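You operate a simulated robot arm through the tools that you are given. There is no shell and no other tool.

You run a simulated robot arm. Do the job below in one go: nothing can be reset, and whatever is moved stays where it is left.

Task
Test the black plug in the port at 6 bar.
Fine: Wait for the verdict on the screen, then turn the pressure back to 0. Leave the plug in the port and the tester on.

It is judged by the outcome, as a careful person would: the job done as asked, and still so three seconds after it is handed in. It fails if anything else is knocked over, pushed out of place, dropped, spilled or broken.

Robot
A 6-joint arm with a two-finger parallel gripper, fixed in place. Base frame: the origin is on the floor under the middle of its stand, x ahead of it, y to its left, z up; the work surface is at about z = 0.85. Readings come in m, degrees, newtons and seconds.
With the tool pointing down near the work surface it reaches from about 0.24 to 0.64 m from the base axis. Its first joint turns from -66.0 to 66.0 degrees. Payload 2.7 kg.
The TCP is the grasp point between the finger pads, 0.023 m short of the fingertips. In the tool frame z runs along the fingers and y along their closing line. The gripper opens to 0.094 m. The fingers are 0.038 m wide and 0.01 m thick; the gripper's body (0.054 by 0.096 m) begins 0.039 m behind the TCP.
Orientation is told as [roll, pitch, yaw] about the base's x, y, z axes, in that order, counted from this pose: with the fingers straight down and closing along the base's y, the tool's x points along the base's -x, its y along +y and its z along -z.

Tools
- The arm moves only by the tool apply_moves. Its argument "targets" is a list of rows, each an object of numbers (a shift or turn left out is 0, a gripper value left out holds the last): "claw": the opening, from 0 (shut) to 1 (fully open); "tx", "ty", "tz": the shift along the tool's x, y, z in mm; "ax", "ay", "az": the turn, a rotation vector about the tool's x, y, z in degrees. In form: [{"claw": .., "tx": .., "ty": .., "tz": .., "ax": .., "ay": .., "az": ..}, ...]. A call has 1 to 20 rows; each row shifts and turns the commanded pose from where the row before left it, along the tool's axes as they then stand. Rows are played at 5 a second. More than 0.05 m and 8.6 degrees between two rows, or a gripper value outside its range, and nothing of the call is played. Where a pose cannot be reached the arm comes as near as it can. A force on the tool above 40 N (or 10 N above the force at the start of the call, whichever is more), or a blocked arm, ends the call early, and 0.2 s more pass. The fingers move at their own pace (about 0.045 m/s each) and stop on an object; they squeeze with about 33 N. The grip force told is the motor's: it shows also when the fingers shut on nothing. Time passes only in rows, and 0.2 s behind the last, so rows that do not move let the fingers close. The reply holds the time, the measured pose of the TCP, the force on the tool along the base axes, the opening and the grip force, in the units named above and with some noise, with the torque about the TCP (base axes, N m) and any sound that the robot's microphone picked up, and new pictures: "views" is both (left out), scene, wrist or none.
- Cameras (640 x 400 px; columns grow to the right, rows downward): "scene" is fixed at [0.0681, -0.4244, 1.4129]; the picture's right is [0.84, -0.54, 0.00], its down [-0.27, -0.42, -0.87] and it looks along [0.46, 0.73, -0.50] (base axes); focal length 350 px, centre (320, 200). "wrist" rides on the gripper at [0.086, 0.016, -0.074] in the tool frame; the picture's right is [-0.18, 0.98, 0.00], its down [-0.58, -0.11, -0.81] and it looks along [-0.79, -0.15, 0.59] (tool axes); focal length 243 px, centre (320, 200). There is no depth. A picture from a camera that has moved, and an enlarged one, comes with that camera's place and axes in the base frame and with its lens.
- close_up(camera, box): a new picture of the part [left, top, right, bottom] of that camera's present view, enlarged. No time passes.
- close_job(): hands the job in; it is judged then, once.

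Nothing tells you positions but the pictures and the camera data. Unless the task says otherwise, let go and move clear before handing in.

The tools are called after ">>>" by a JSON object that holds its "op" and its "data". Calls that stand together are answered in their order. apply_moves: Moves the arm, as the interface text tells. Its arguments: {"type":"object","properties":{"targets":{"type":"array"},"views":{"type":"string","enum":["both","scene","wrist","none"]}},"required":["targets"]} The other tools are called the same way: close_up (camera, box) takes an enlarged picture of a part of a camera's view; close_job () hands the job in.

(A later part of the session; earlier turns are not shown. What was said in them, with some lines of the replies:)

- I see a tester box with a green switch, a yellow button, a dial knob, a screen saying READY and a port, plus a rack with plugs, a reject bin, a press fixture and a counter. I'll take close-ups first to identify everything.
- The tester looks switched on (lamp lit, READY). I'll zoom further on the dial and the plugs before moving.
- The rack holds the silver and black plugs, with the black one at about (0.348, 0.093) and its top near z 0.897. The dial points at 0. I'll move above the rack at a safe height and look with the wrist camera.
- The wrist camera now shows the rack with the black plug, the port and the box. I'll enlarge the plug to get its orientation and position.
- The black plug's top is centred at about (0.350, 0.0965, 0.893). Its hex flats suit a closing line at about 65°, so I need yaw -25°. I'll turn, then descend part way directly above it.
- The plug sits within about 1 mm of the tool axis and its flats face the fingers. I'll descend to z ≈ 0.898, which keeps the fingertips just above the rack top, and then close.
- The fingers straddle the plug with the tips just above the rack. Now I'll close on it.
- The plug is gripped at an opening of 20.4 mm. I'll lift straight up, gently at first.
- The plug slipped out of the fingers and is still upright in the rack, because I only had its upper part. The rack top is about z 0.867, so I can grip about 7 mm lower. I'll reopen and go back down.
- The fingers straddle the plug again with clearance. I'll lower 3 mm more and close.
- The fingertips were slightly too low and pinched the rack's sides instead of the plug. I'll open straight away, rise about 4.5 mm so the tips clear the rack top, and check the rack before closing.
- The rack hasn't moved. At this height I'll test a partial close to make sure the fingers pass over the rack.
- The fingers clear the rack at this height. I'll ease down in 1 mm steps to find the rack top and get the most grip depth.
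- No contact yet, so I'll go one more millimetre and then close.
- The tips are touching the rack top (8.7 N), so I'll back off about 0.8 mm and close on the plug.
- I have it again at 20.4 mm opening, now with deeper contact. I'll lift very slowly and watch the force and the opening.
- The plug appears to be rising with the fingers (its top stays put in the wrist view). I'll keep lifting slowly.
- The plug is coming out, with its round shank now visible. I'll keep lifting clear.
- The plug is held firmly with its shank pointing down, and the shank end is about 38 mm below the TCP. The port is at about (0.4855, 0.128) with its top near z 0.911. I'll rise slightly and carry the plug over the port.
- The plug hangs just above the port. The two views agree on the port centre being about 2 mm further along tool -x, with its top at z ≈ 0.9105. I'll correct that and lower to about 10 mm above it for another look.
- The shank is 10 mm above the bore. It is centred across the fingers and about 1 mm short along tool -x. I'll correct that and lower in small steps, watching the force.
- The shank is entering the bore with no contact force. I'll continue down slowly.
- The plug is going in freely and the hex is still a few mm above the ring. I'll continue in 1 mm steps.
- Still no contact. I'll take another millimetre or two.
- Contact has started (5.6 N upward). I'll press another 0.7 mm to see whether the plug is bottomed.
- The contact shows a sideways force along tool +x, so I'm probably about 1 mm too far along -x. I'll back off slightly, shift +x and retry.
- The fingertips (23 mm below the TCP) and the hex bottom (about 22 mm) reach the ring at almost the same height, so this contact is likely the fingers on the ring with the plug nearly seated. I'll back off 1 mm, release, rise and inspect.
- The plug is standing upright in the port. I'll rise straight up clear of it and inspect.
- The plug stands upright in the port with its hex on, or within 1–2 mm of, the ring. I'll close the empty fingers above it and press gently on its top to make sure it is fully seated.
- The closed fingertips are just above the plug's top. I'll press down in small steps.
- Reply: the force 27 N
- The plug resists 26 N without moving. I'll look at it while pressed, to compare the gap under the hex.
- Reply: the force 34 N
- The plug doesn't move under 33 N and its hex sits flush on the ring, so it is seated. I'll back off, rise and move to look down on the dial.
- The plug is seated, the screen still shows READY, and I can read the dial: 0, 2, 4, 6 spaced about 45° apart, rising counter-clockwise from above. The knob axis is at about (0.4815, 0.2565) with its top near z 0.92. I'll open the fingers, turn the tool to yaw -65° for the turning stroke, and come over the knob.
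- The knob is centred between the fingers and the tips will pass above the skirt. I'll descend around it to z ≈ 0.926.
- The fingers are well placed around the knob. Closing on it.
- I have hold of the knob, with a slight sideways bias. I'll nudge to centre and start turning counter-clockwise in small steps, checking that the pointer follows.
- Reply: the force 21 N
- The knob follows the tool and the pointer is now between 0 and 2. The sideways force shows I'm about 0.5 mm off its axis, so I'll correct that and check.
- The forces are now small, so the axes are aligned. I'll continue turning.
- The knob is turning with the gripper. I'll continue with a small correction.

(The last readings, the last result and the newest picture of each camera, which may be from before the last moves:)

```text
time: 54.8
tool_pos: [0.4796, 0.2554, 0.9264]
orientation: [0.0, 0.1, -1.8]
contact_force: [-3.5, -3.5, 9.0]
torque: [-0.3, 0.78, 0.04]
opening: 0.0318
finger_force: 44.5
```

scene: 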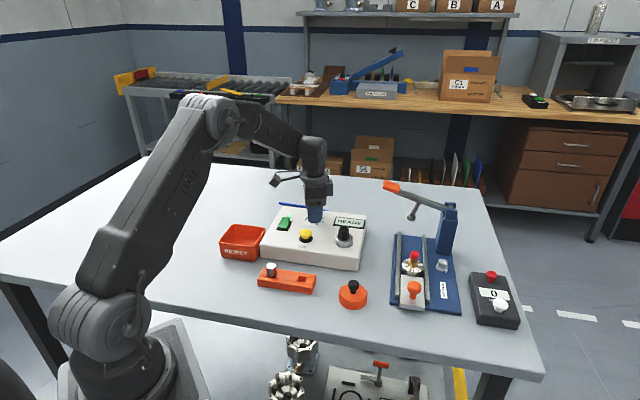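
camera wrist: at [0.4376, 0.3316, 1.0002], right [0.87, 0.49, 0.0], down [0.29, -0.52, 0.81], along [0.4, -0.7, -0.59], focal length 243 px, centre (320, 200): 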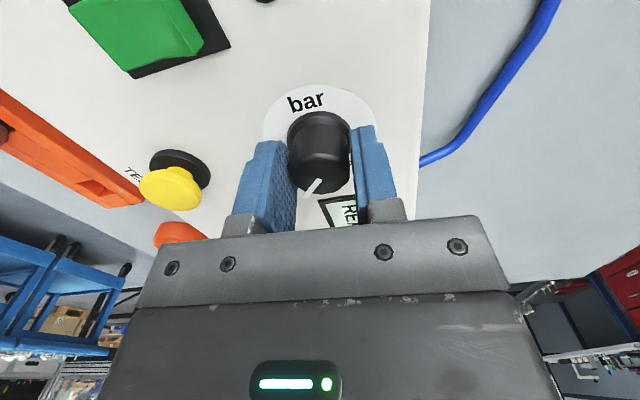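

>>> {"op": "apply_moves", "data": {"targets": [{"claw": 0, "az": -6, "tz": -0.3}, {"az": -6}, {"az": -6}, {"az": -6}, {"az": 0}], "views": "both"}}

>>> {"op": "close_up", "data": {"camera": "scene", "box": [270, 180, 366, 240]}}

>>> {"op": "close_up", "data": {"camera": "wrist", "box": [240, 100, 400, 200]}}

```text
time: 56.0
tool_pos: [0.4809, 0.2553, 0.9261]
orientation: [0.0, 0.0, 22.1]
contact_force: [-6.1, 0.3, 8.1]
torque: [-0.54, 0.16, -0.03]
opening: 0.0314
finger_force: 45.0
camera wrist: at [0.3948, 0.2376, 1.0001], right [-0.2, 0.98, 0.0], down [0.58, 0.12, 0.81], along [0.79, 0.16, -0.59], focal length 243 px, centre (320, 200)
```

scene: 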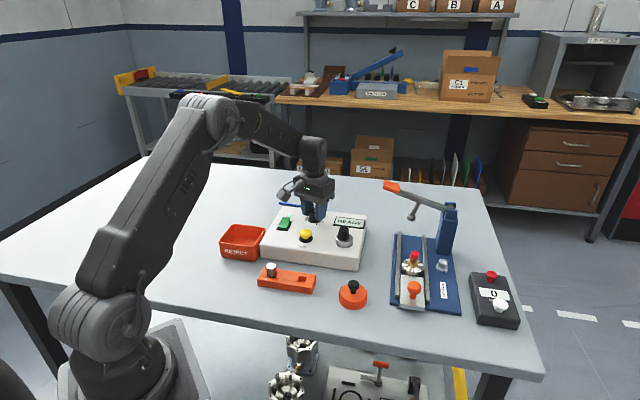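
wrist: 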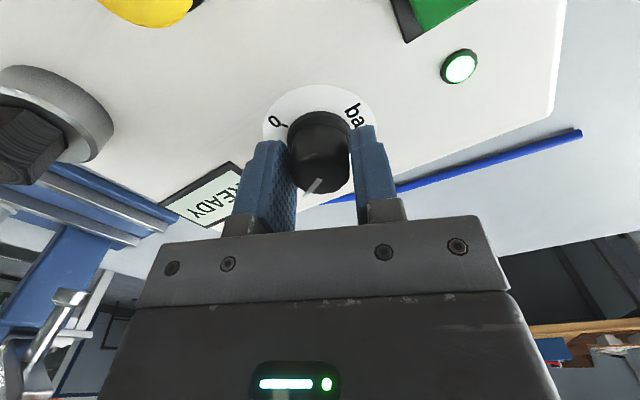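

```text
6.67 times, centred on (318, 210) of scene
camera zoom: at [0.0678, -0.4244, 1.4129], right [0.84, -0.54, 0.0], down [-0.27, -0.42, -0.87], along [0.47, 0.73, -0.5], focal length 2334 px, centre (333, 133)
```

zoom: 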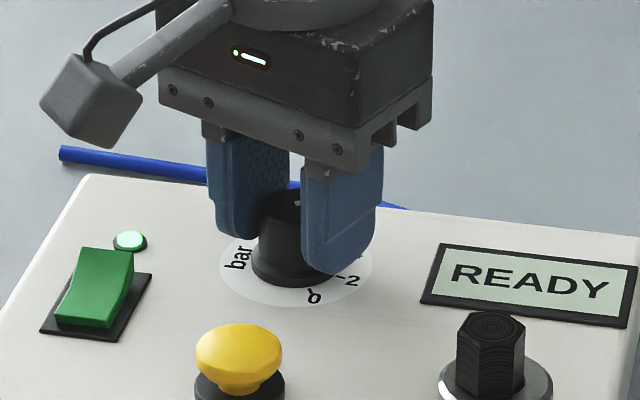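

```text
4.00 times, centred on (320, 150) of wrist
camera zoom: at [0.3948, 0.2376, 1.0001], right [-0.2, 0.98, 0.0], down [0.58, 0.12, 0.81], along [0.79, 0.16, -0.59], focal length 970 px, centre (320, 400)
```

zoom: 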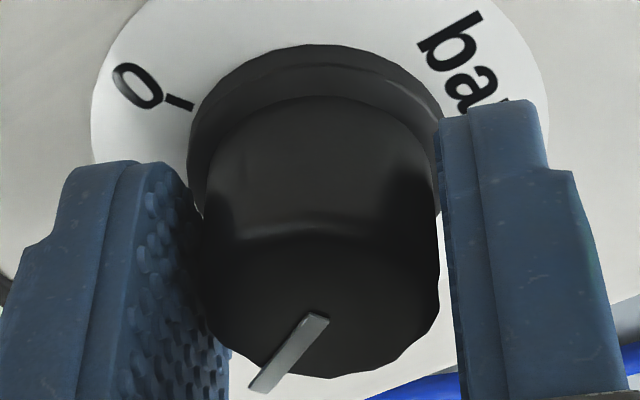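

The pointer line keeps its place relative to the fingers, so there is no slip, and about 87° are done. I'll continue towards 6.

>>> {"op": "apply_moves", "data": {"targets": [{"claw": 0, "az": -6, "tz": -0.3}, {"az": -6}, {"az": -6}, {"az": -6}, {"az": 0}], "views": "none"}}

```text
time: 57.2
tool_pos: [0.4794, 0.2546, 0.9275]
orientation: [0.0, 0.0, 46.1]
contact_force: [-3.6, -0.6, -3.9]
torque: [0.54, -1.25, -0.01]
opening: 0.0316
finger_force: 45.1
```

>>> {"op": "apply_moves", "data": {"targets": [{"claw": 0, "az": -6}, {"az": -6}, {"az": -6}, {"az": -4}, {"az": 0}], "views": "both"}}

>>> {"op": "close_up", "data": {"camera": "scene", "box": [270, 180, 366, 240]}}

>>> {"op": "close_up", "data": {"camera": "wrist", "box": [240, 100, 400, 200]}}

```text
time: 58.4
tool_pos: [0.4812, 0.2537, 0.9265]
orientation: [0.0, 0.1, 68.0]
contact_force: [-1.6, -1.4, -7.1]
torque: [0.31, -0.45, 0.0]
opening: 0.0314
finger_force: 44.5
camera wrist: at [0.4338, 0.1811, 1.0003], right [-0.84, 0.54, 0.0], down [0.32, 0.5, 0.81], along [0.43, 0.68, -0.59], focal length 243 px, centre (320, 200)
```

scene: 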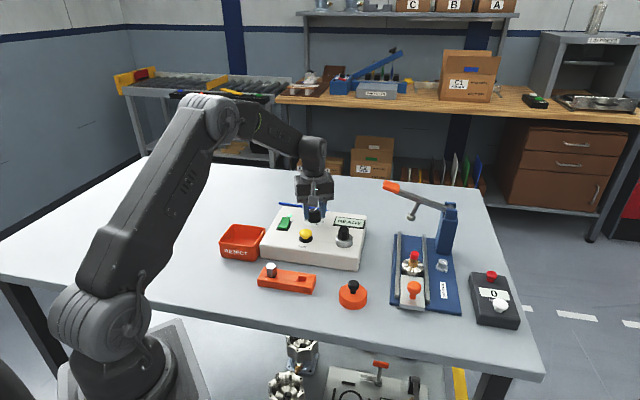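
wrist: 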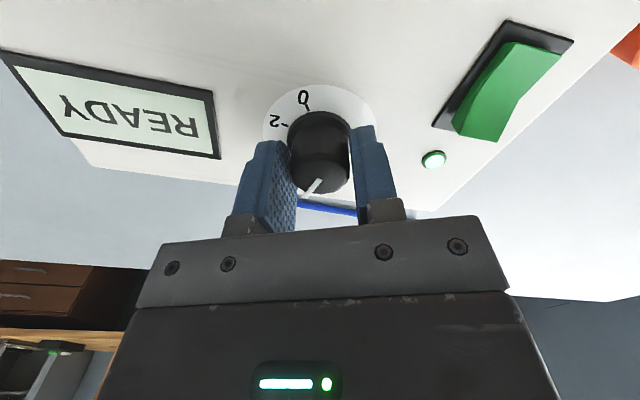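

```text
6.67 times, centred on (318, 210) of scene
camera zoom: at [0.0682, -0.4244, 1.4129], right [0.84, -0.54, 0.0], down [-0.27, -0.42, -0.87], along [0.46, 0.73, -0.5], focal length 2334 px, centre (333, 133)
```

zoom: 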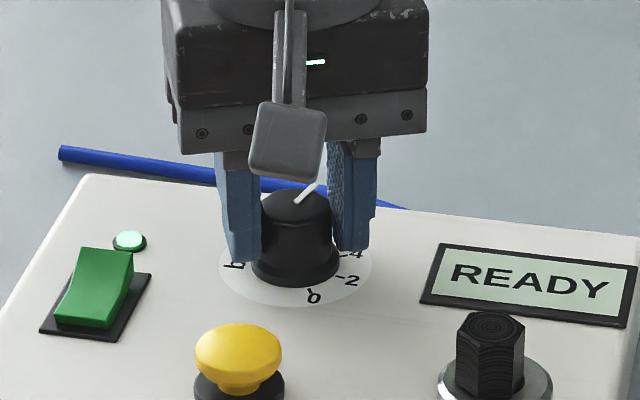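

```text
4.00 times, centred on (320, 150) of wrist
camera zoom: at [0.4338, 0.1811, 1.0003], right [-0.84, 0.54, 0.0], down [0.32, 0.5, 0.81], along [0.43, 0.68, -0.59], focal length 970 px, centre (320, 400)
```

zoom: 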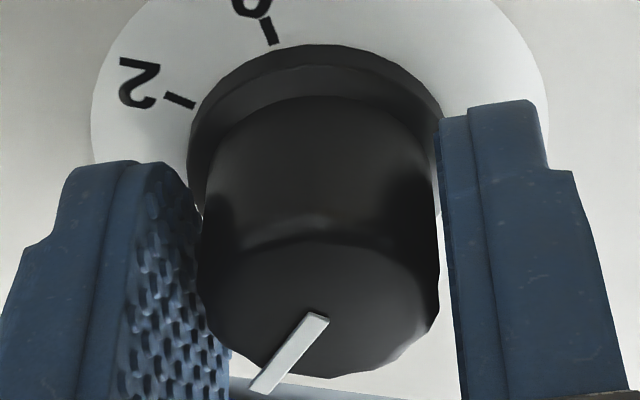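

The knob has turned 133° and tracked the fingers exactly. The 0-to-2 tick spacing checks out at 45°, so I need 2° more to be on 6. Then I'll release and rise to check the dial.

>>> {"op": "apply_moves", "data": {"targets": [{"claw": 0, "az": -2}, {"az": 0}, {"claw": 0.55}, {"claw": 0.55}, {"claw": 0.55}], "views": "none"}}

>>> {"op": "apply_moves", "data": {"targets": [{"claw": 0.55, "tz": -8}, {"tz": -15}, {"tz": -20}, {"tz": -20}, {"tz": -15}, {"tz": 0}], "views": "both"}}

>>> {"op": "close_up", "data": {"camera": "scene", "box": [286, 195, 350, 235]}}

>>> {"op": "close_up", "data": {"camera": "wrist", "box": [240, 20, 400, 120]}}

```text
time: 59.6
tool_pos: [0.4816, 0.2546, 0.9276]
orientation: [0.0, 0.0, 70.1]
contact_force: [-1.0, 0.0, -0.6]
torque: [0.02, 0.01, -0.01]
opening: 0.0516
finger_force: 0.0
```

```text
time: 61.0
tool_pos: [0.482, 0.2535, 1.0056]
orientation: [0.0, 0.0, 70.0]
contact_force: [-0.1, 0.1, -0.2]
torque: [0.01, -0.02, 0.06]
opening: 0.0519
finger_force: 0.2
camera wrist: at [0.4362, 0.179, 1.0786], right [-0.86, 0.51, 0.0], down [0.3, 0.51, 0.81], along [0.41, 0.69, -0.59], focal length 243 px, centre (320, 200)
```

scene: 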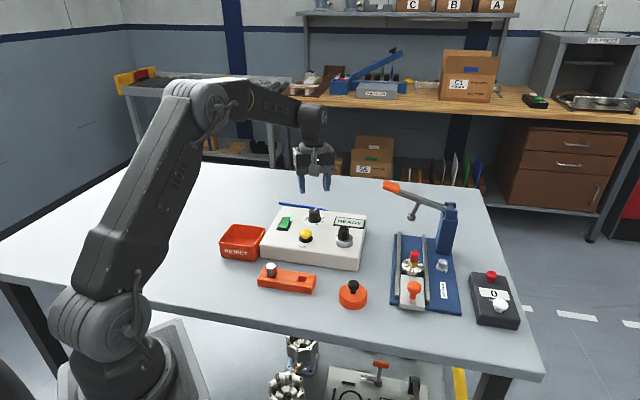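
wrist: 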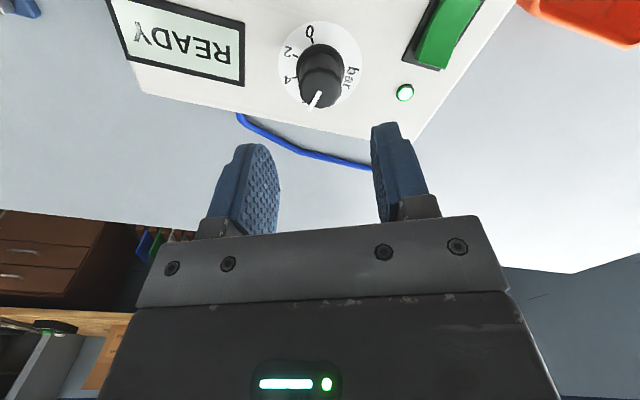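

```text
10.00 times, centred on (318, 215) of scene
camera zoom: at [0.0681, -0.4244, 1.4129], right [0.84, -0.54, 0.0], down [-0.27, -0.42, -0.87], along [0.46, 0.73, -0.5], focal length 3501 px, centre (340, 50)
```

zoom: 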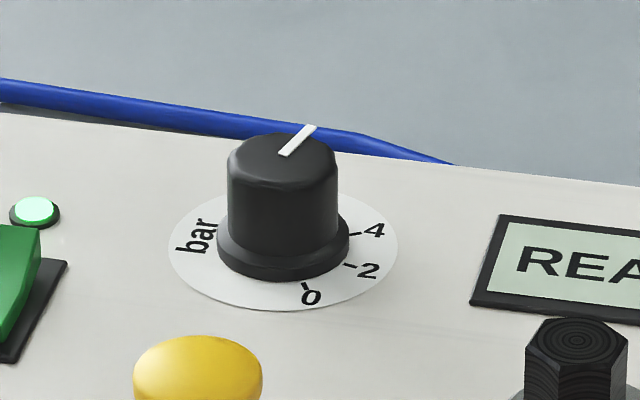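

```text
4.00 times, centred on (320, 70) of wrist
camera zoom: at [0.4362, 0.179, 1.0786], right [-0.86, 0.51, 0.0], down [0.3, 0.51, 0.81], along [0.41, 0.69, -0.59], focal length 970 px, centre (320, 720)
```

zoom: 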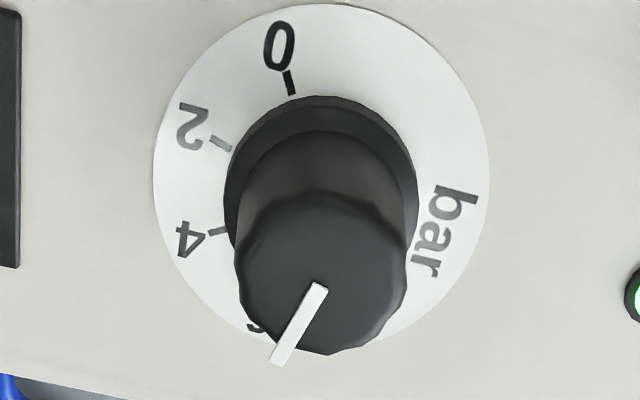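

The line has turned exactly 135° and matches the extrapolated 6 position, with ticks at 45° spacing. Next I'll close the fingers and move above the yellow TEST button.

>>> {"op": "apply_moves", "data": {"targets": [{"claw": 0, "az": 7.5}, {"claw": 0, "az": 7.5}, {"az": 7.5}, {"az": 7.5}, {"az": 7.5}, {"az": 7.5}, {"tx": 10, "ty": -3.5}, {"tx": 18, "ty": -6}, {"tx": 20, "ty": -7}, {"tx": 18, "ty": -6}, {"tx": 12, "ty": -4}, {"tx": 6, "ty": -2.2}, {"tx": 0}], "views": "both"}}

>>> {"op": "close_up", "data": {"camera": "wrist", "box": [240, 20, 400, 120]}}

>>> {"op": "close_up", "data": {"camera": "scene", "box": [270, 190, 366, 250]}}

```text
time: 63.8
tool_pos: [0.4178, 0.1926, 1.006]
orientation: [0.0, 0.0, 25.0]
contact_force: [-0.2, -0.3, 0.4]
torque: [0.01, -0.01, 0.01]
opening: 0.0
finger_force: 32.7
camera wrist: at [0.3322, 0.1718, 1.0786], right [-0.25, 0.97, 0.0], down [0.57, 0.15, 0.81], along [0.78, 0.2, -0.59], focal length 243 px, centre (320, 200)
```

scene: 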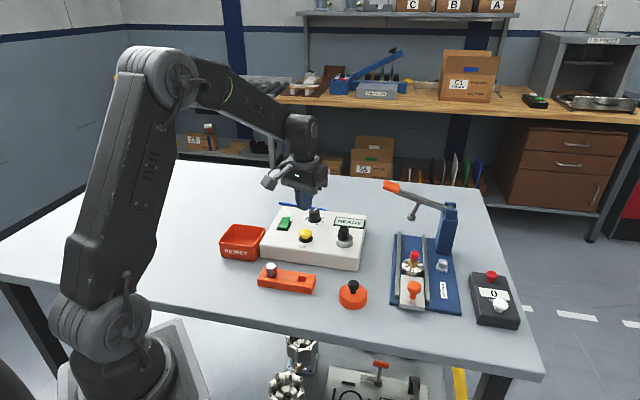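
wrist: 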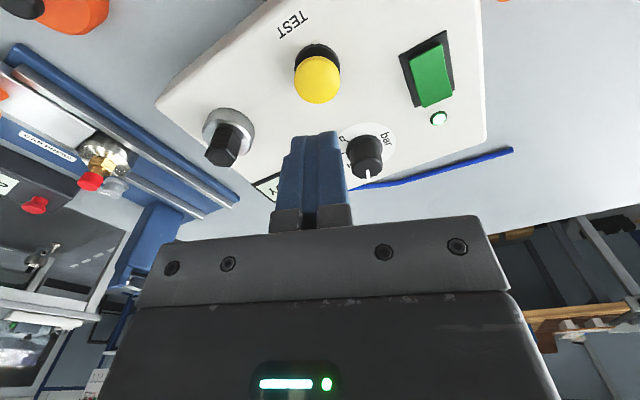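

```text
4.00 times, centred on (320, 70) of wrist
camera zoom: at [0.3322, 0.1718, 1.0786], right [-0.25, 0.97, 0.0], down [0.57, 0.15, 0.81], along [0.78, 0.2, -0.59], focal length 970 px, centre (320, 720)
```

zoom: 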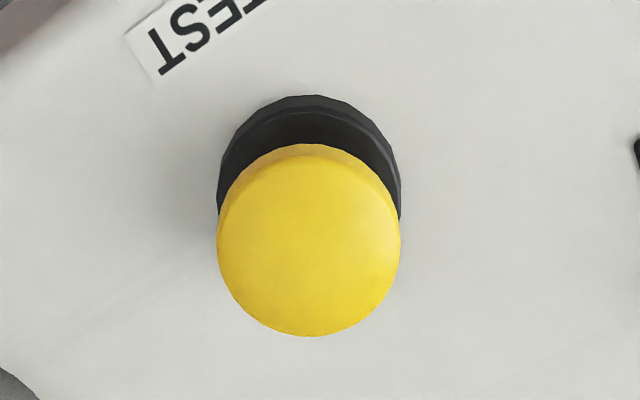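

```text
6.67 times, centred on (318, 220) of scene
camera zoom: at [0.0681, -0.4244, 1.4129], right [0.84, -0.54, 0.0], down [-0.27, -0.42, -0.87], along [0.46, 0.73, -0.5], focal length 2334 px, centre (333, 67)
```

zoom: 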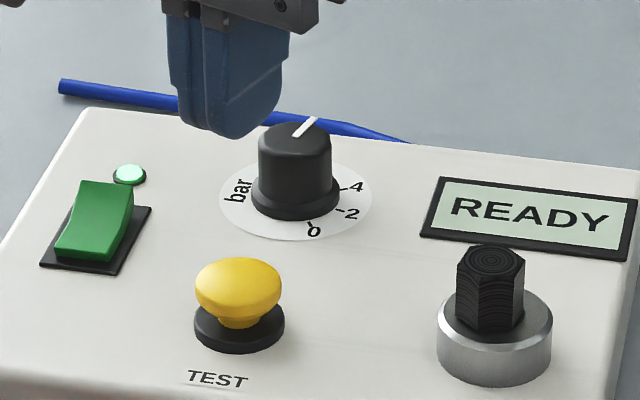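

The button's dome is centred under the tool at about z 0.91. I'll descend to just above it.

>>> {"op": "apply_moves", "data": {"targets": [{"claw": 0, "ty": -0.8, "tz": 15}, {"tz": 18}, {"tz": 15}, {"tz": 9}, {"tz": 4}, {"tz": 0}], "views": "none"}}

>>> {"op": "close_up", "data": {"camera": "scene", "box": [270, 190, 366, 250]}}

>>> {"op": "close_up", "data": {"camera": "wrist", "box": [200, 60, 456, 220]}}

```text
time: 65.2
tool_pos: [0.4165, 0.193, 0.946]
orientation: [0.0, 0.0, 25.0]
contact_force: [-0.1, 0.2, -0.5]
torque: [-0.04, 0.01, -0.03]
opening: 0.0
finger_force: 33.0
```

```text
6.67 times, centred on (318, 220) of scene
camera zoom: at [0.0681, -0.4244, 1.4129], right [0.84, -0.54, 0.0], down [-0.27, -0.42, -0.87], along [0.46, 0.73, -0.5], focal length 2334 px, centre (333, 67)
```

zoom: 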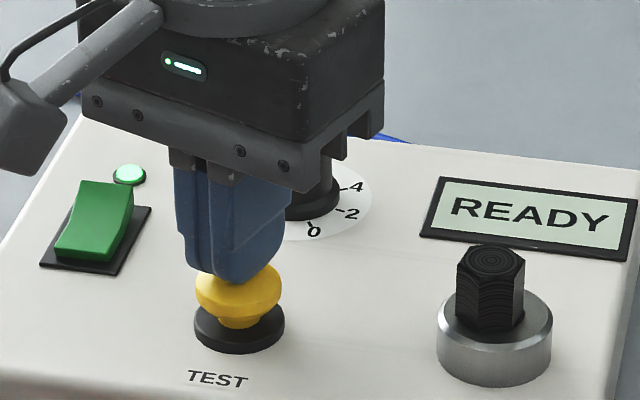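

```text
2.50 times, centred on (328, 140) of wrist
camera zoom: at [0.3324, 0.1714, 1.0175], right [-0.25, 0.97, 0.0], down [0.57, 0.15, 0.81], along [0.78, 0.2, -0.59], focal length 606 px, centre (300, 350)
```

zoom: 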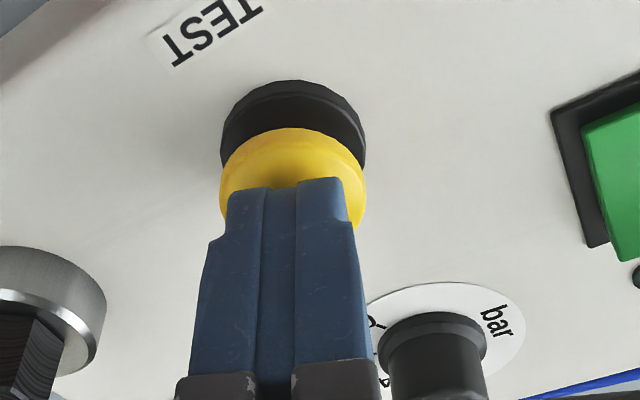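

The closed fingertips are just above the button. I'll press in 1 mm steps and watch the force and the screen.

>>> {"op": "apply_moves", "data": {"targets": [{"claw": 0, "tz": 1.5}, {"tz": 1.5}, {"tz": 1.5}, {"tz": 1.5}, {"tz": 0}], "views": "none"}}

>>> {"op": "close_up", "data": {"camera": "scene", "box": [270, 190, 366, 250]}}

```text
time: 66.4
tool_pos: [0.4179, 0.1916, 0.9377]
orientation: [-0.1, 0.0, 25.1]
contact_force: [-0.6, 1.0, 3.7]
torque: [0.0, 0.07, -0.03]
opening: 0.0
finger_force: 33.6
```

```text
6.67 times, centred on (318, 220) of scene
camera zoom: at [0.068, -0.4244, 1.4129], right [0.84, -0.54, 0.0], down [-0.27, -0.42, -0.87], along [0.46, 0.73, -0.5], focal length 2334 px, centre (333, 67)
```

zoom: 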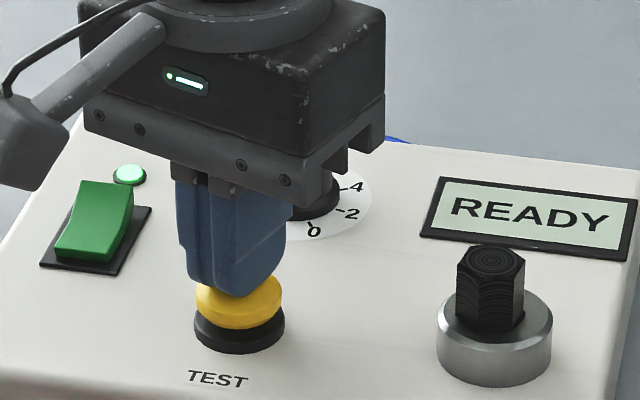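

The button has gone down slightly at 3.7 N and the screen still says READY. I'll press a little more.

>>> {"op": "apply_moves", "data": {"targets": [{"claw": 0, "tz": 1}, {"tz": 1}, {"tz": 0}], "views": "none"}}

>>> {"op": "close_up", "data": {"camera": "scene", "box": [270, 190, 366, 250]}}

```text
time: 67.2
tool_pos: [0.4181, 0.1922, 0.9369]
orientation: [0.1, -0.1, 25.0]
contact_force: [0.9, 2.4, 4.7]
torque: [0.03, 0.05, 0.01]
opening: 0.0
finger_force: 33.0
heard: click
```

```text
6.67 times, centred on (318, 220) of scene
camera zoom: at [0.0681, -0.4244, 1.4129], right [0.84, -0.54, 0.0], down [-0.27, -0.42, -0.87], along [0.46, 0.73, -0.5], focal length 2334 px, centre (333, 67)
```

zoom: 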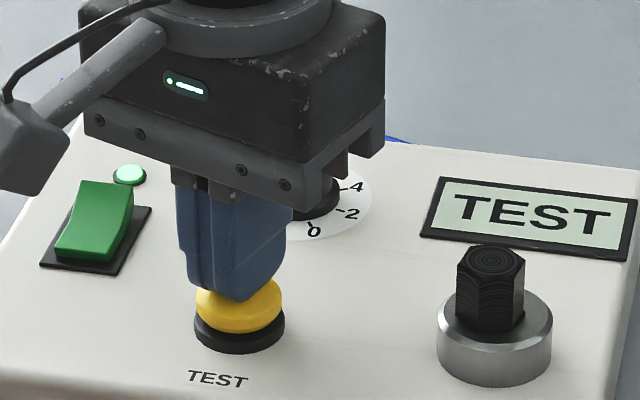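

The button clicked and the screen now reads TEST. I'll release by rising straight up, then wait for the verdict.

>>> {"op": "apply_moves", "data": {"targets": [{"claw": 0, "tz": -5}, {"tz": -10}, {"tz": -15}, {"tz": -20}, {"tz": -10}, {"tz": 0}, {"tz": 0}, {"tz": 0}], "views": "none"}}

>>> {"op": "close_up", "data": {"camera": "scene", "box": [270, 190, 366, 250]}}

>>> {"op": "close_up", "data": {"camera": "wrist", "box": [200, 40, 456, 200]}}

```text
time: 69.0
tool_pos: [0.4181, 0.1925, 0.9959]
orientation: [0.0, -0.1, 25.0]
contact_force: [0.0, -0.8, -0.4]
torque: [-0.02, 0.01, -0.01]
opening: 0.0
finger_force: 33.0
```

```text
6.67 times, centred on (318, 220) of scene
camera zoom: at [0.0681, -0.4244, 1.4129], right [0.84, -0.54, 0.0], down [-0.27, -0.42, -0.87], along [0.46, 0.73, -0.5], focal length 2334 px, centre (333, 67)
```

zoom: 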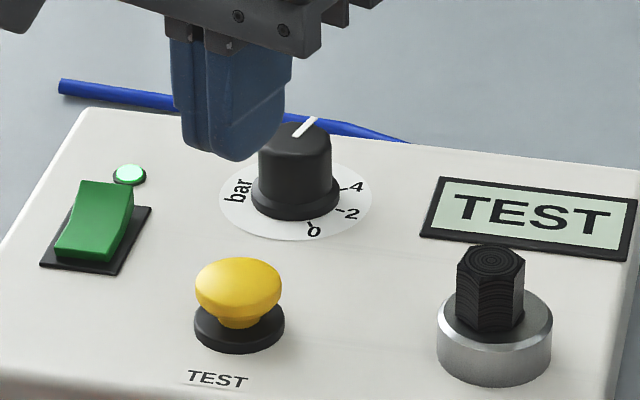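

```text
2.50 times, centred on (328, 120) of wrist
camera zoom: at [0.3327, 0.1709, 1.0696], right [-0.25, 0.97, 0.0], down [0.57, 0.15, 0.81], along [0.78, 0.2, -0.59], focal length 606 px, centre (300, 400)
```

zoom: 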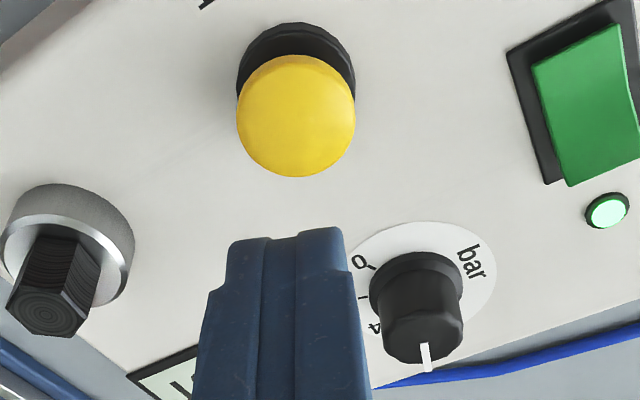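

The test is running, with TEST on the screen, and nothing is touching the tester. I'll wait without moving.

>>> {"op": "apply_moves", "data": {"targets": [{"tz": 0}, {"tz": 0}, {"tz": 0}, {"tz": 0}, {"tz": 0}, {"tz": 0}, {"tz": 0}, {"tz": 0}, {"tz": 0}, {"tz": 0}], "views": "none"}}

>>> {"op": "close_up", "data": {"camera": "scene", "box": [270, 190, 366, 250]}}

```text
time: 71.2
tool_pos: [0.4174, 0.1922, 0.9956]
orientation: [0.0, 0.1, 25.0]
contact_force: [0.2, 0.4, -0.2]
torque: [0.02, 0.01, 0.02]
opening: 0.0001
finger_force: 33.7
```

```text
6.67 times, centred on (318, 220) of scene
camera zoom: at [0.0681, -0.4244, 1.4129], right [0.84, -0.54, 0.0], down [-0.27, -0.42, -0.87], along [0.46, 0.73, -0.5], focal length 2334 px, centre (333, 67)
```

zoom: 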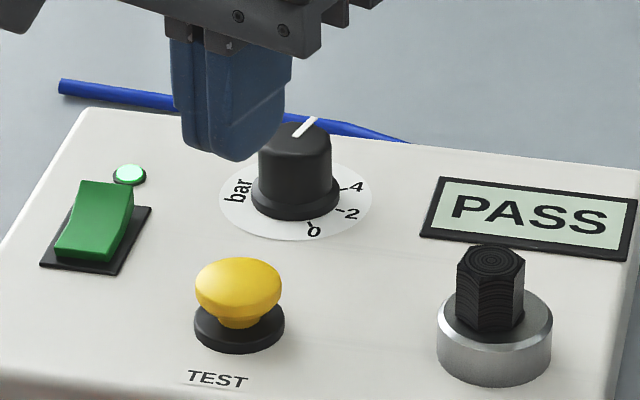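

The verdict is PASS. Before turning the pressure back I'll view the dial from the side where the 6 mark is visible, to confirm the setting was right.

>>> {"op": "apply_moves", "data": {"targets": [{"claw": 0.55, "tz": -10}, {"tz": -12}, {"tx": -10, "ty": 3.6}, {"tx": -18, "ty": 6.5}, {"tx": -20, "ty": 7.2}, {"tx": -18, "ty": 6.5}, {"tx": -12, "ty": 4.4}, {"tx": -5.9, "ty": 2.2}, {"az": 8}, {"az": 8}, {"az": 8}, {"az": 8}, {"az": 8}, {"az": 8}, {"az": 8}, {"az": 8}, {"az": 8}, {"az": 8}, {"az": 8}, {"az": 2}], "views": "none"}}

>>> {"op": "apply_moves", "data": {"targets": [{"tz": 15}, {"tz": 20}, {"tz": 8}, {"tz": 0}], "views": "both"}}

>>> {"op": "close_up", "data": {"camera": "wrist", "box": [240, 60, 400, 160]}}

>>> {"op": "close_up", "data": {"camera": "scene", "box": [270, 190, 366, 250]}}

```text
time: 75.4
tool_pos: [0.4802, 0.255, 1.0174]
orientation: [-0.1, 0.0, -65.1]
contact_force: [-0.3, 0.7, 0.0]
torque: [-0.02, -0.02, 0.02]
opening: 0.0518
finger_force: 0.1
```

```text
time: 76.4
tool_pos: [0.4803, 0.2542, 0.9746]
orientation: [0.0, 0.0, -65.0]
contact_force: [0.1, -0.8, -0.1]
torque: [0.0, 0.0, -0.01]
opening: 0.0518
finger_force: 0.2
camera wrist: at [0.4589, 0.3408, 1.0485], right [0.97, 0.25, 0.0], down [0.15, -0.57, 0.81], along [0.2, -0.78, -0.59], focal length 243 px, centre (320, 200)
```

scene: 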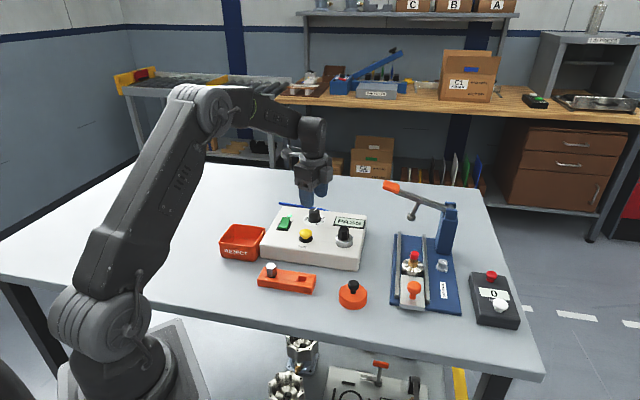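
wrist: 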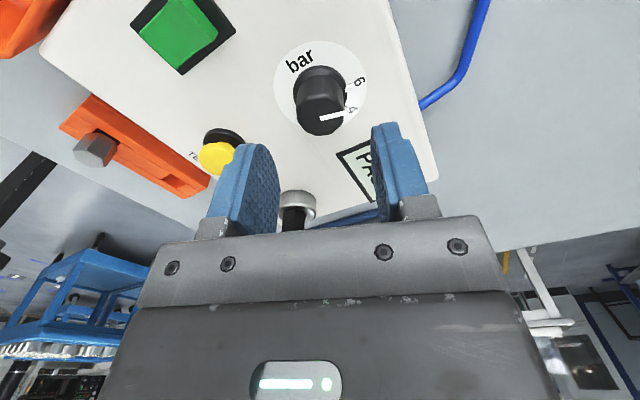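

```text
4.00 times, centred on (320, 110) of wrist
camera zoom: at [0.4589, 0.3408, 1.0485], right [0.97, 0.25, 0.0], down [0.15, -0.57, 0.81], along [0.2, -0.78, -0.59], focal length 970 px, centre (320, 560)
```

zoom: 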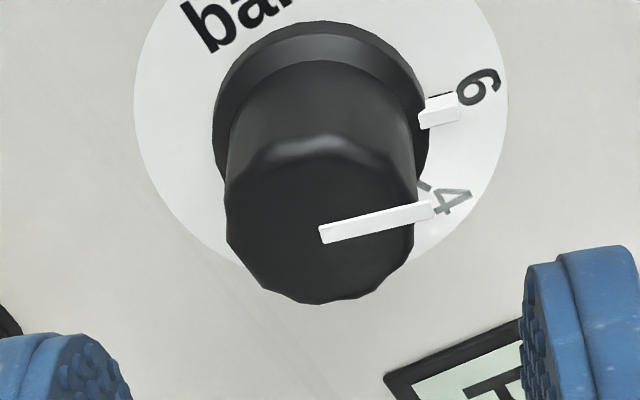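

```text
6.67 times, centred on (318, 220) of scene
camera zoom: at [0.0681, -0.4244, 1.4129], right [0.84, -0.54, 0.0], down [-0.27, -0.42, -0.87], along [0.46, 0.73, -0.5], focal length 2334 px, centre (333, 67)
```

zoom: 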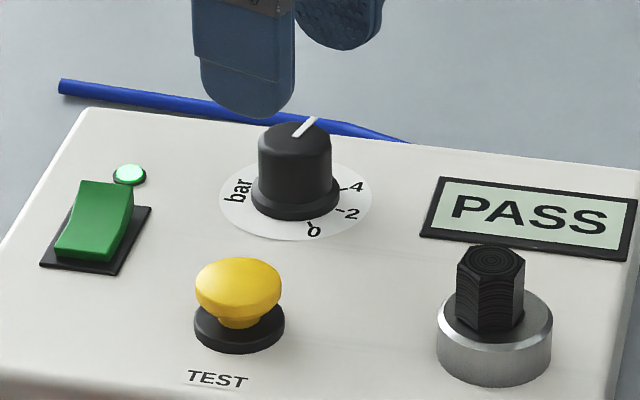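

The pointer sits right on the 6 mark, so the test ran at 6 bar. Now I'll rotate the open gripper back to yaw +70° above the knob for the return stroke.

>>> {"op": "apply_moves", "data": {"targets": [{"claw": 0.55, "az": -8}, {"az": -8}, {"az": -8}, {"az": -8}, {"az": -8}, {"az": -8}, {"az": -8}, {"az": -8}, {"az": -8}, {"az": -8}, {"az": -8}, {"az": -8}, {"az": -8}, {"az": -8}, {"az": -8}, {"az": -8}, {"az": -7}, {"ty": -1}, {"tz": 0}], "views": "wrist"}}

>>> {"op": "close_up", "data": {"camera": "wrist", "box": [240, 60, 400, 160]}}

```text
time: 80.4
tool_pos: [0.4807, 0.2542, 0.9754]
orientation: [-0.1, 0.0, 70.1]
contact_force: [0.7, 0.0, -0.1]
torque: [-0.01, 0.02, 0.03]
opening: 0.0516
finger_force: 0.0
camera wrist: at [0.4368, 0.1797, 1.0484], right [-0.86, 0.51, 0.0], down [0.3, 0.51, 0.81], along [0.41, 0.69, -0.59], focal length 243 px, centre (320, 200)
```

wrist: 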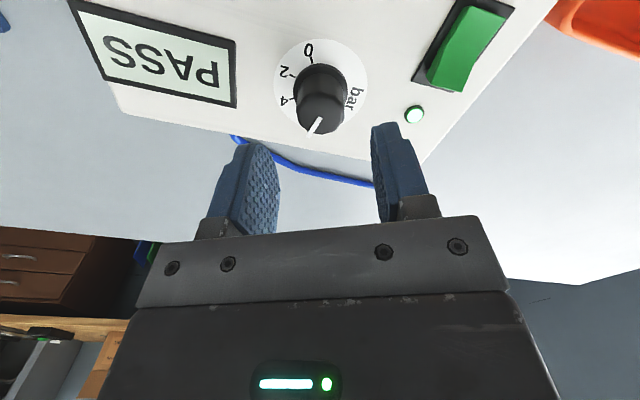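

```text
4.00 times, centred on (320, 110) of wrist
camera zoom: at [0.4368, 0.1797, 1.0484], right [-0.86, 0.51, 0.0], down [0.3, 0.51, 0.81], along [0.41, 0.69, -0.59], focal length 970 px, centre (320, 560)
```

zoom: 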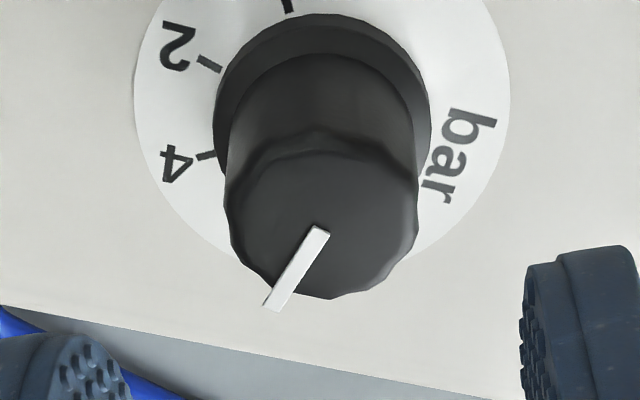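

The knob is centred again. I'll descend around it and close.

>>> {"op": "apply_moves", "data": {"targets": [{"claw": 0.55, "tz": 12}, {"tz": 12}, {"tz": 10}, {"tz": 8}, {"tz": 5}, {"tz": 1}, {"tz": 0}, {"claw": 0}, {"claw": 0}, {"claw": 0}, {"claw": 0}], "views": "none"}}

>>> {"op": "close_up", "data": {"camera": "wrist", "box": [240, 100, 400, 200]}}

```text
time: 82.8
tool_pos: [0.4813, 0.2549, 0.9276]
orientation: [0.1, 0.0, 70.0]
contact_force: [-8.1, 0.4, 0.1]
torque: [-0.18, -0.27, -0.02]
opening: 0.0315
finger_force: 45.3
```

```text
4.00 times, centred on (320, 150) of wrist
camera zoom: at [0.4365, 0.18, 1.0004], right [-0.86, 0.51, 0.0], down [0.3, 0.51, 0.81], along [0.41, 0.69, -0.59], focal length 970 px, centre (320, 400)
```

zoom: 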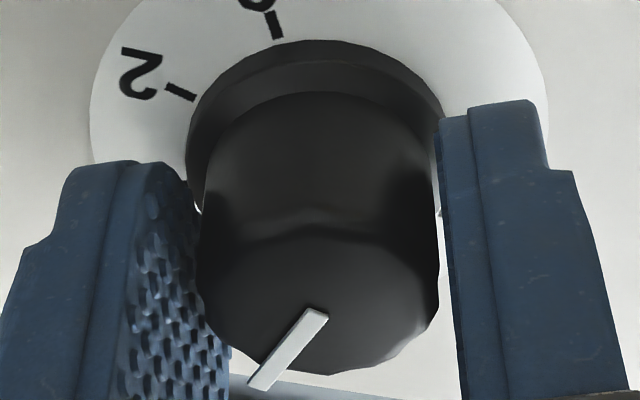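

I have a good grip on the knob. I'll make a small centring correction and then turn clockwise back toward 0.

>>> {"op": "apply_moves", "data": {"targets": [{"claw": 0, "ty": 0.5}, {"az": 4}, {"az": 5}, {"az": 6}, {"az": 6}, {"az": 0}], "views": "none"}}

>>> {"op": "close_up", "data": {"camera": "scene", "box": [270, 190, 366, 250]}}

>>> {"op": "close_up", "data": {"camera": "wrist", "box": [240, 100, 400, 200]}}

```text
time: 84.2
tool_pos: [0.4813, 0.2563, 0.9271]
orientation: [0.0, 0.0, 48.9]
contact_force: [6.3, 3.9, -3.4]
torque: [-0.39, 0.84, -0.01]
opening: 0.0317
finger_force: 45.0
```

```text
6.67 times, centred on (318, 220) of scene
camera zoom: at [0.0683, -0.4243, 1.4129], right [0.84, -0.54, 0.0], down [-0.27, -0.42, -0.87], along [0.46, 0.73, -0.5], focal length 2334 px, centre (333, 67)
```

zoom: 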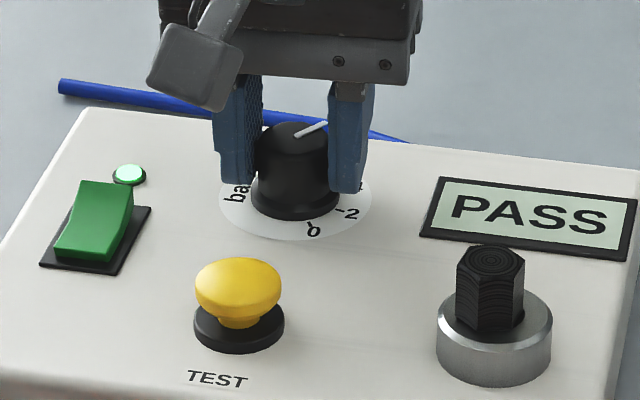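

```text
4.00 times, centred on (320, 150) of wrist
camera zoom: at [0.4123, 0.201, 1.0003], right [-0.62, 0.79, 0.0], down [0.46, 0.37, 0.81], along [0.63, 0.5, -0.59], focal length 970 px, centre (320, 400)
```

zoom: 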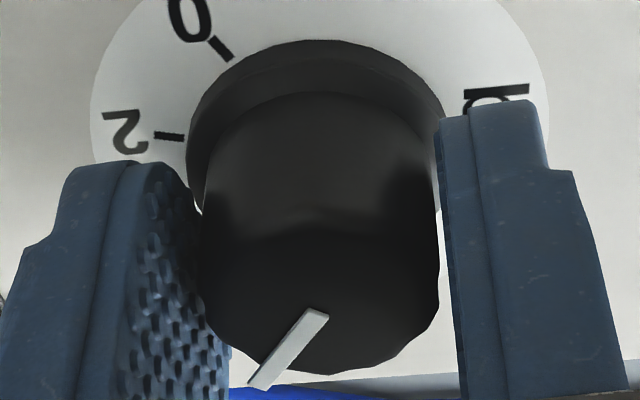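

>>> {"op": "apply_moves", "data": {"targets": [{"claw": 0, "az": 6, "tx": -0.4}, {"az": 6}, {"az": 6}, {"az": 6}, {"az": 0}], "views": "none"}}

```text
time: 85.4
tool_pos: [0.4818, 0.2552, 0.9266]
orientation: [0.0, 0.0, 25.0]
contact_force: [2.8, -7.4, -3.5]
torque: [0.51, 0.2, -0.01]
opening: 0.0316
finger_force: 45.4
```

>>> {"op": "apply_moves", "data": {"targets": [{"claw": 0, "az": 6, "ty": -0.5}, {"az": 6}, {"az": 6}, {"az": 6}, {"az": 0}], "views": "none"}}

```text
time: 86.6
tool_pos: [0.4813, 0.2553, 0.9267]
orientation: [0.1, -0.1, 1.0]
contact_force: [-1.8, -11.7, -0.9]
torque: [0.37, -0.1, -0.02]
opening: 0.0313
finger_force: 44.9
```

>>> {"op": "apply_moves", "data": {"targets": [{"claw": 0, "az": 6, "ty": -0.7}, {"az": 6}, {"az": 6}, {"az": 6}, {"az": 0}], "views": "none"}}

>>> {"op": "close_up", "data": {"camera": "scene", "box": [270, 190, 366, 250]}}

>>> {"op": "close_up", "data": {"camera": "wrist", "box": [240, 100, 400, 200]}}

```text
time: 87.8
tool_pos: [0.4815, 0.2535, 0.9267]
orientation: [-0.1, 0.1, -23.1]
contact_force: [2.9, -4.0, -3.4]
torque: [-0.06, 1.03, 0.02]
opening: 0.0315
finger_force: 45.3
```

```text
6.67 times, centred on (318, 220) of scene
camera zoom: at [0.0683, -0.4245, 1.4128], right [0.84, -0.54, 0.0], down [-0.27, -0.42, -0.87], along [0.46, 0.73, -0.5], focal length 2334 px, centre (333, 67)
```

zoom: 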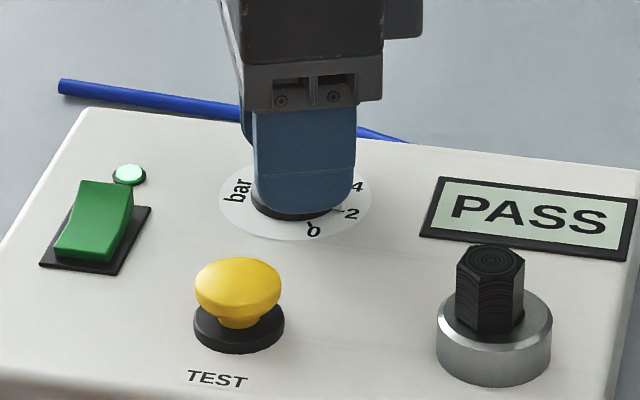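

```text
4.00 times, centred on (320, 150) of wrist
camera zoom: at [0.4084, 0.3038, 1.0004], right [0.56, 0.83, 0.0], down [0.49, -0.33, 0.81], along [0.67, -0.45, -0.59], focal length 970 px, centre (320, 400)
```

zoom: 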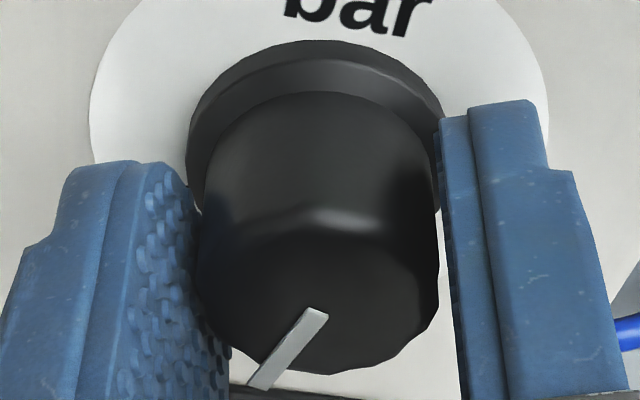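

About 42° remain and there is no slip. I'll continue.

>>> {"op": "apply_moves", "data": {"targets": [{"claw": 0, "az": 6}, {"az": 6}, {"az": 6}, {"az": 6}, {"az": 0}], "views": "none"}}

```text
time: 89.0
tool_pos: [0.481, 0.2544, 0.9268]
orientation: [0.0, 0.0, -47.1]
contact_force: [-1.7, -7.8, -6.6]
torque: [0.44, -0.32, 0.03]
opening: 0.0314
finger_force: 45.3
```

>>> {"op": "apply_moves", "data": {"targets": [{"claw": 0, "az": 6}, {"az": 5}, {"az": 4}, {"az": 2}, {"az": 0}], "views": "none"}}

>>> {"op": "close_up", "data": {"camera": "scene", "box": [286, 195, 350, 235]}}

>>> {"op": "close_up", "data": {"camera": "wrist", "box": [240, 100, 400, 200]}}

```text
time: 90.2
tool_pos: [0.4805, 0.2541, 0.9258]
orientation: [-0.1, -0.1, -64.1]
contact_force: [-5.8, -11.4, -6.7]
torque: [0.47, -0.27, 0.01]
opening: 0.0315
finger_force: 45.1
```

```text
10.00 times, centred on (318, 215) of scene
camera zoom: at [0.068, -0.4247, 1.4128], right [0.84, -0.54, 0.0], down [-0.27, -0.42, -0.87], along [0.46, 0.73, -0.5], focal length 3501 px, centre (340, 50)
```

zoom: 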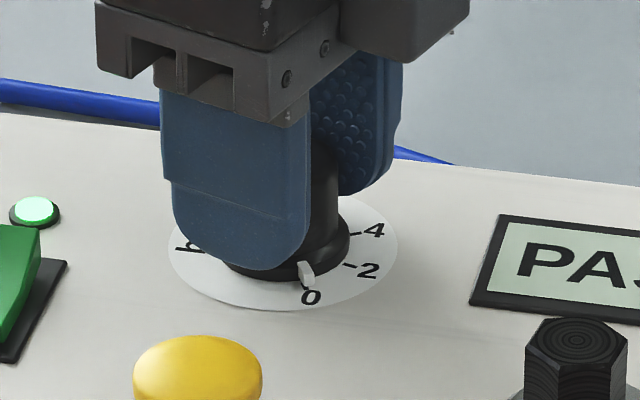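

```text
4.00 times, centred on (320, 150) of wrist
camera zoom: at [0.4582, 0.3396, 1.0003], right [0.96, 0.26, 0.0], down [0.16, -0.57, 0.81], along [0.21, -0.78, -0.59], focal length 970 px, centre (320, 400)
```

zoom: 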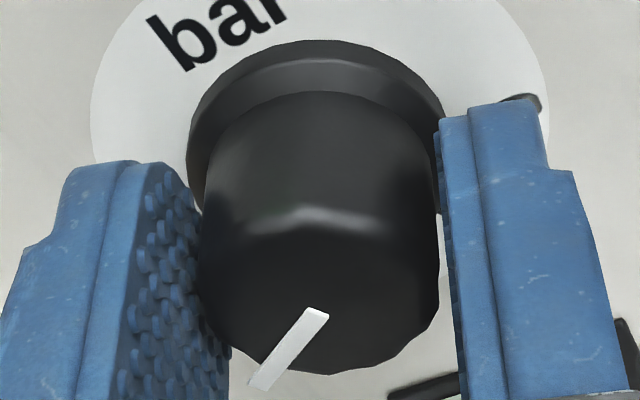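

The pointer is essentially back on 0, with 1° left. I'll turn the last degree (plus a hair) and release.

>>> {"op": "apply_moves", "data": {"targets": [{"claw": 0, "az": 1}, {"az": 0}, {"az": 0}], "views": "none"}}

>>> {"op": "close_up", "data": {"camera": "scene", "box": [296, 205, 328, 225]}}

```text
time: 91.0
tool_pos: [0.4812, 0.2539, 0.9264]
orientation: [0.0, 0.1, -65.0]
contact_force: [-9.7, -13.7, -6.6]
torque: [0.3, -0.11, 0.04]
opening: 0.0317
finger_force: 44.5
```

```text
16.00 times, centred on (312, 215) of scene
camera zoom: at [0.0679, -0.4247, 1.4128], right [0.84, -0.54, 0.0], down [-0.27, -0.42, -0.87], along [0.46, 0.73, -0.5], focal length 5602 px, centre (448, -40)
```

zoom: 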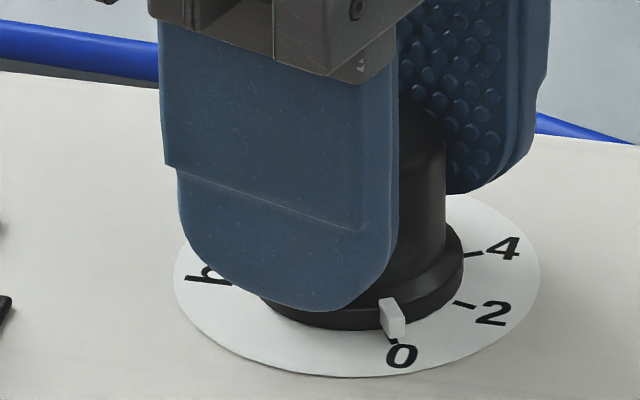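

The pointer covers the 0 tick. I'll relieve the sideways load, open the fingers and rise.

>>> {"op": "apply_moves", "data": {"targets": [{"claw": 0, "ty": -0.7}, {"ty": -0.5}, {"claw": 0.55}, {"claw": 0.55}, {"claw": 0.55}, {"claw": 0.55, "tz": -6}, {"tz": -12}, {"tz": -20}, {"tz": -20}, {"tz": -15}, {"tz": 0}], "views": "both"}}

>>> {"op": "close_up", "data": {"camera": "scene", "box": [280, 198, 344, 238]}}

>>> {"op": "close_up", "data": {"camera": "wrist", "box": [240, 20, 400, 120]}}

```text
time: 93.4
tool_pos: [0.4811, 0.2537, 1.0009]
orientation: [0.0, 0.0, -65.0]
contact_force: [-0.3, 0.7, 1.2]
torque: [0.02, 0.01, 0.01]
opening: 0.0516
finger_force: 0.1
camera wrist: at [0.459, 0.3397, 1.0742], right [0.97, 0.25, 0.0], down [0.15, -0.57, 0.81], along [0.2, -0.78, -0.59], focal length 243 px, centre (320, 200)
```

scene: 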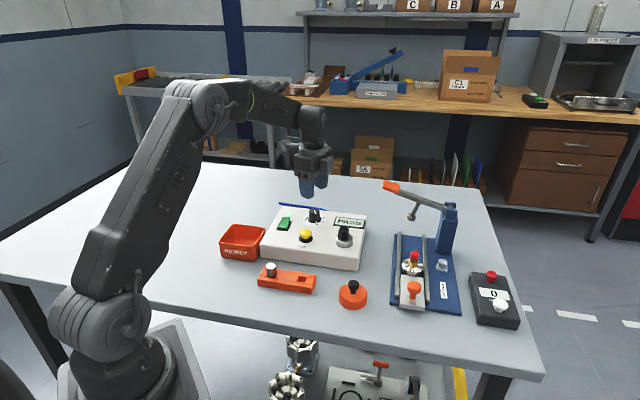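
wrist: 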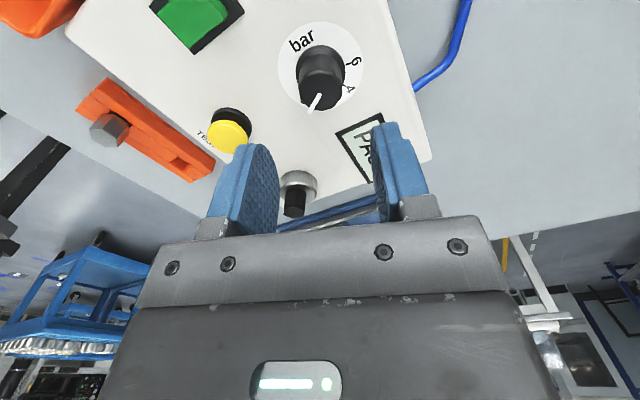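

```text
10.00 times, centred on (312, 218) of scene
camera zoom: at [0.0681, -0.4244, 1.4129], right [0.84, -0.54, 0.0], down [-0.27, -0.42, -0.87], along [0.46, 0.73, -0.5], focal length 3501 px, centre (400, 20)
```

zoom: 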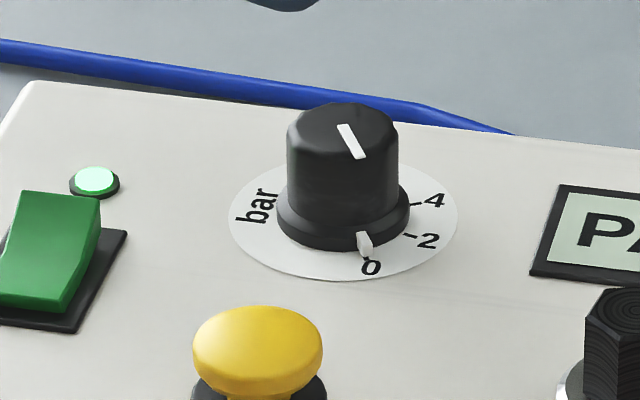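

```text
4.00 times, centred on (320, 70) of wrist
camera zoom: at [0.459, 0.3397, 1.0742], right [0.97, 0.25, 0.0], down [0.15, -0.57, 0.81], along [0.2, -0.78, -0.59], focal length 970 px, centre (320, 720)
```

zoom: 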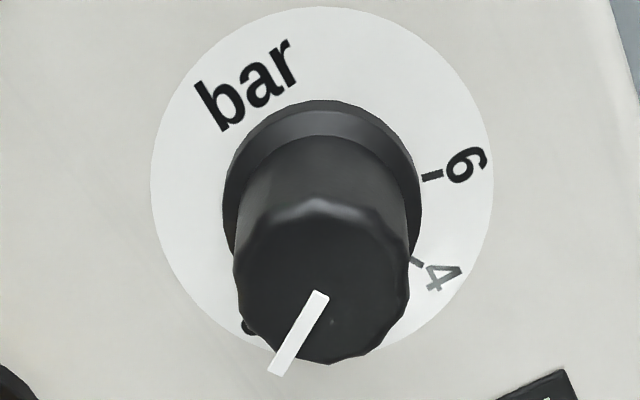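

The dial is back on 0, pixel-for-pixel as it was at the start. The screen shows PASS, the lamp is lit and the box hasn't moved. I'll raise the arm well clear and do a last check.

>>> {"op": "apply_moves", "data": {"targets": [{"claw": 0.55, "tz": -20}, {"tz": -30}, {"tz": -30}, {"tz": -30}, {"tz": -20}, {"tz": 0}, {"tz": 0}], "views": "scene"}}

>>> {"op": "close_up", "data": {"camera": "scene", "box": [210, 190, 390, 310]}}

```text
time: 95.0
tool_pos: [0.4806, 0.2543, 1.1304]
orientation: [0.0, 0.0, -65.1]
contact_force: [-0.1, -0.7, 0.1]
torque: [0.01, -0.01, 0.0]
opening: 0.0517
finger_force: 0.0
```

scene: 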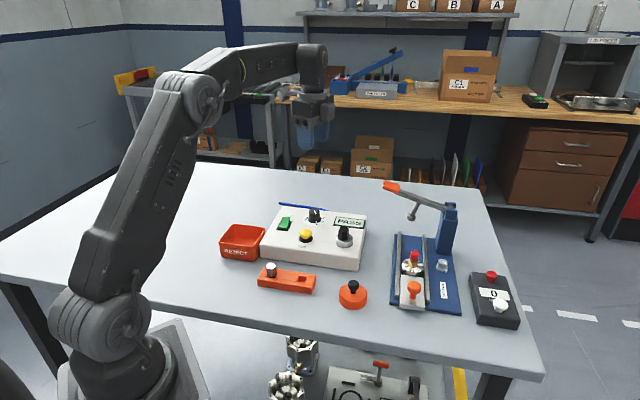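

```text
3.33 times, centred on (300, 250) of scene
camera zoom: at [0.0681, -0.4244, 1.4129], right [0.84, -0.54, 0.0], down [-0.27, -0.42, -0.87], along [0.46, 0.73, -0.5], focal length 1167 px, centre (387, 33)
```

zoom: 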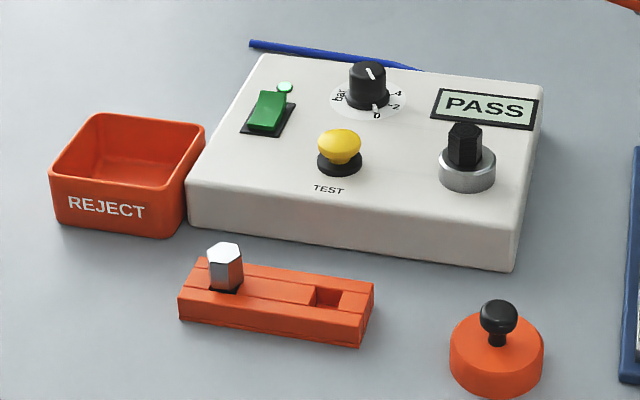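

The black plug is in the port, the verdict PASS is on the screen, the dial is at 0 and the tester is still on. Everything else is where it was and the arm is clear, so I'm handing in the job.

>>> {"op": "close_job", "data": {}}

```text
The job is handed in.
```

The black plug was tested in the port at 6 bar, and the tester's verdict was PASS. I checked that the dial pointer sat on the 6 mark before turning it back.

- **Plug:** It is still in the port, and did not move when I pressed on it with about 33 N before the test.
- **Pressure:** The dial is back on 0, matching its position at the start.
- **Tester:** It is still on, with the lamp lit and PASS on the screen.
- **Everything else:** Nothing else looks moved or knocked over, and the arm is clear of the bench.

The first lift slipped off the plug. On the next try the fingers briefly pinched the rack instead, but the rack did not shift.
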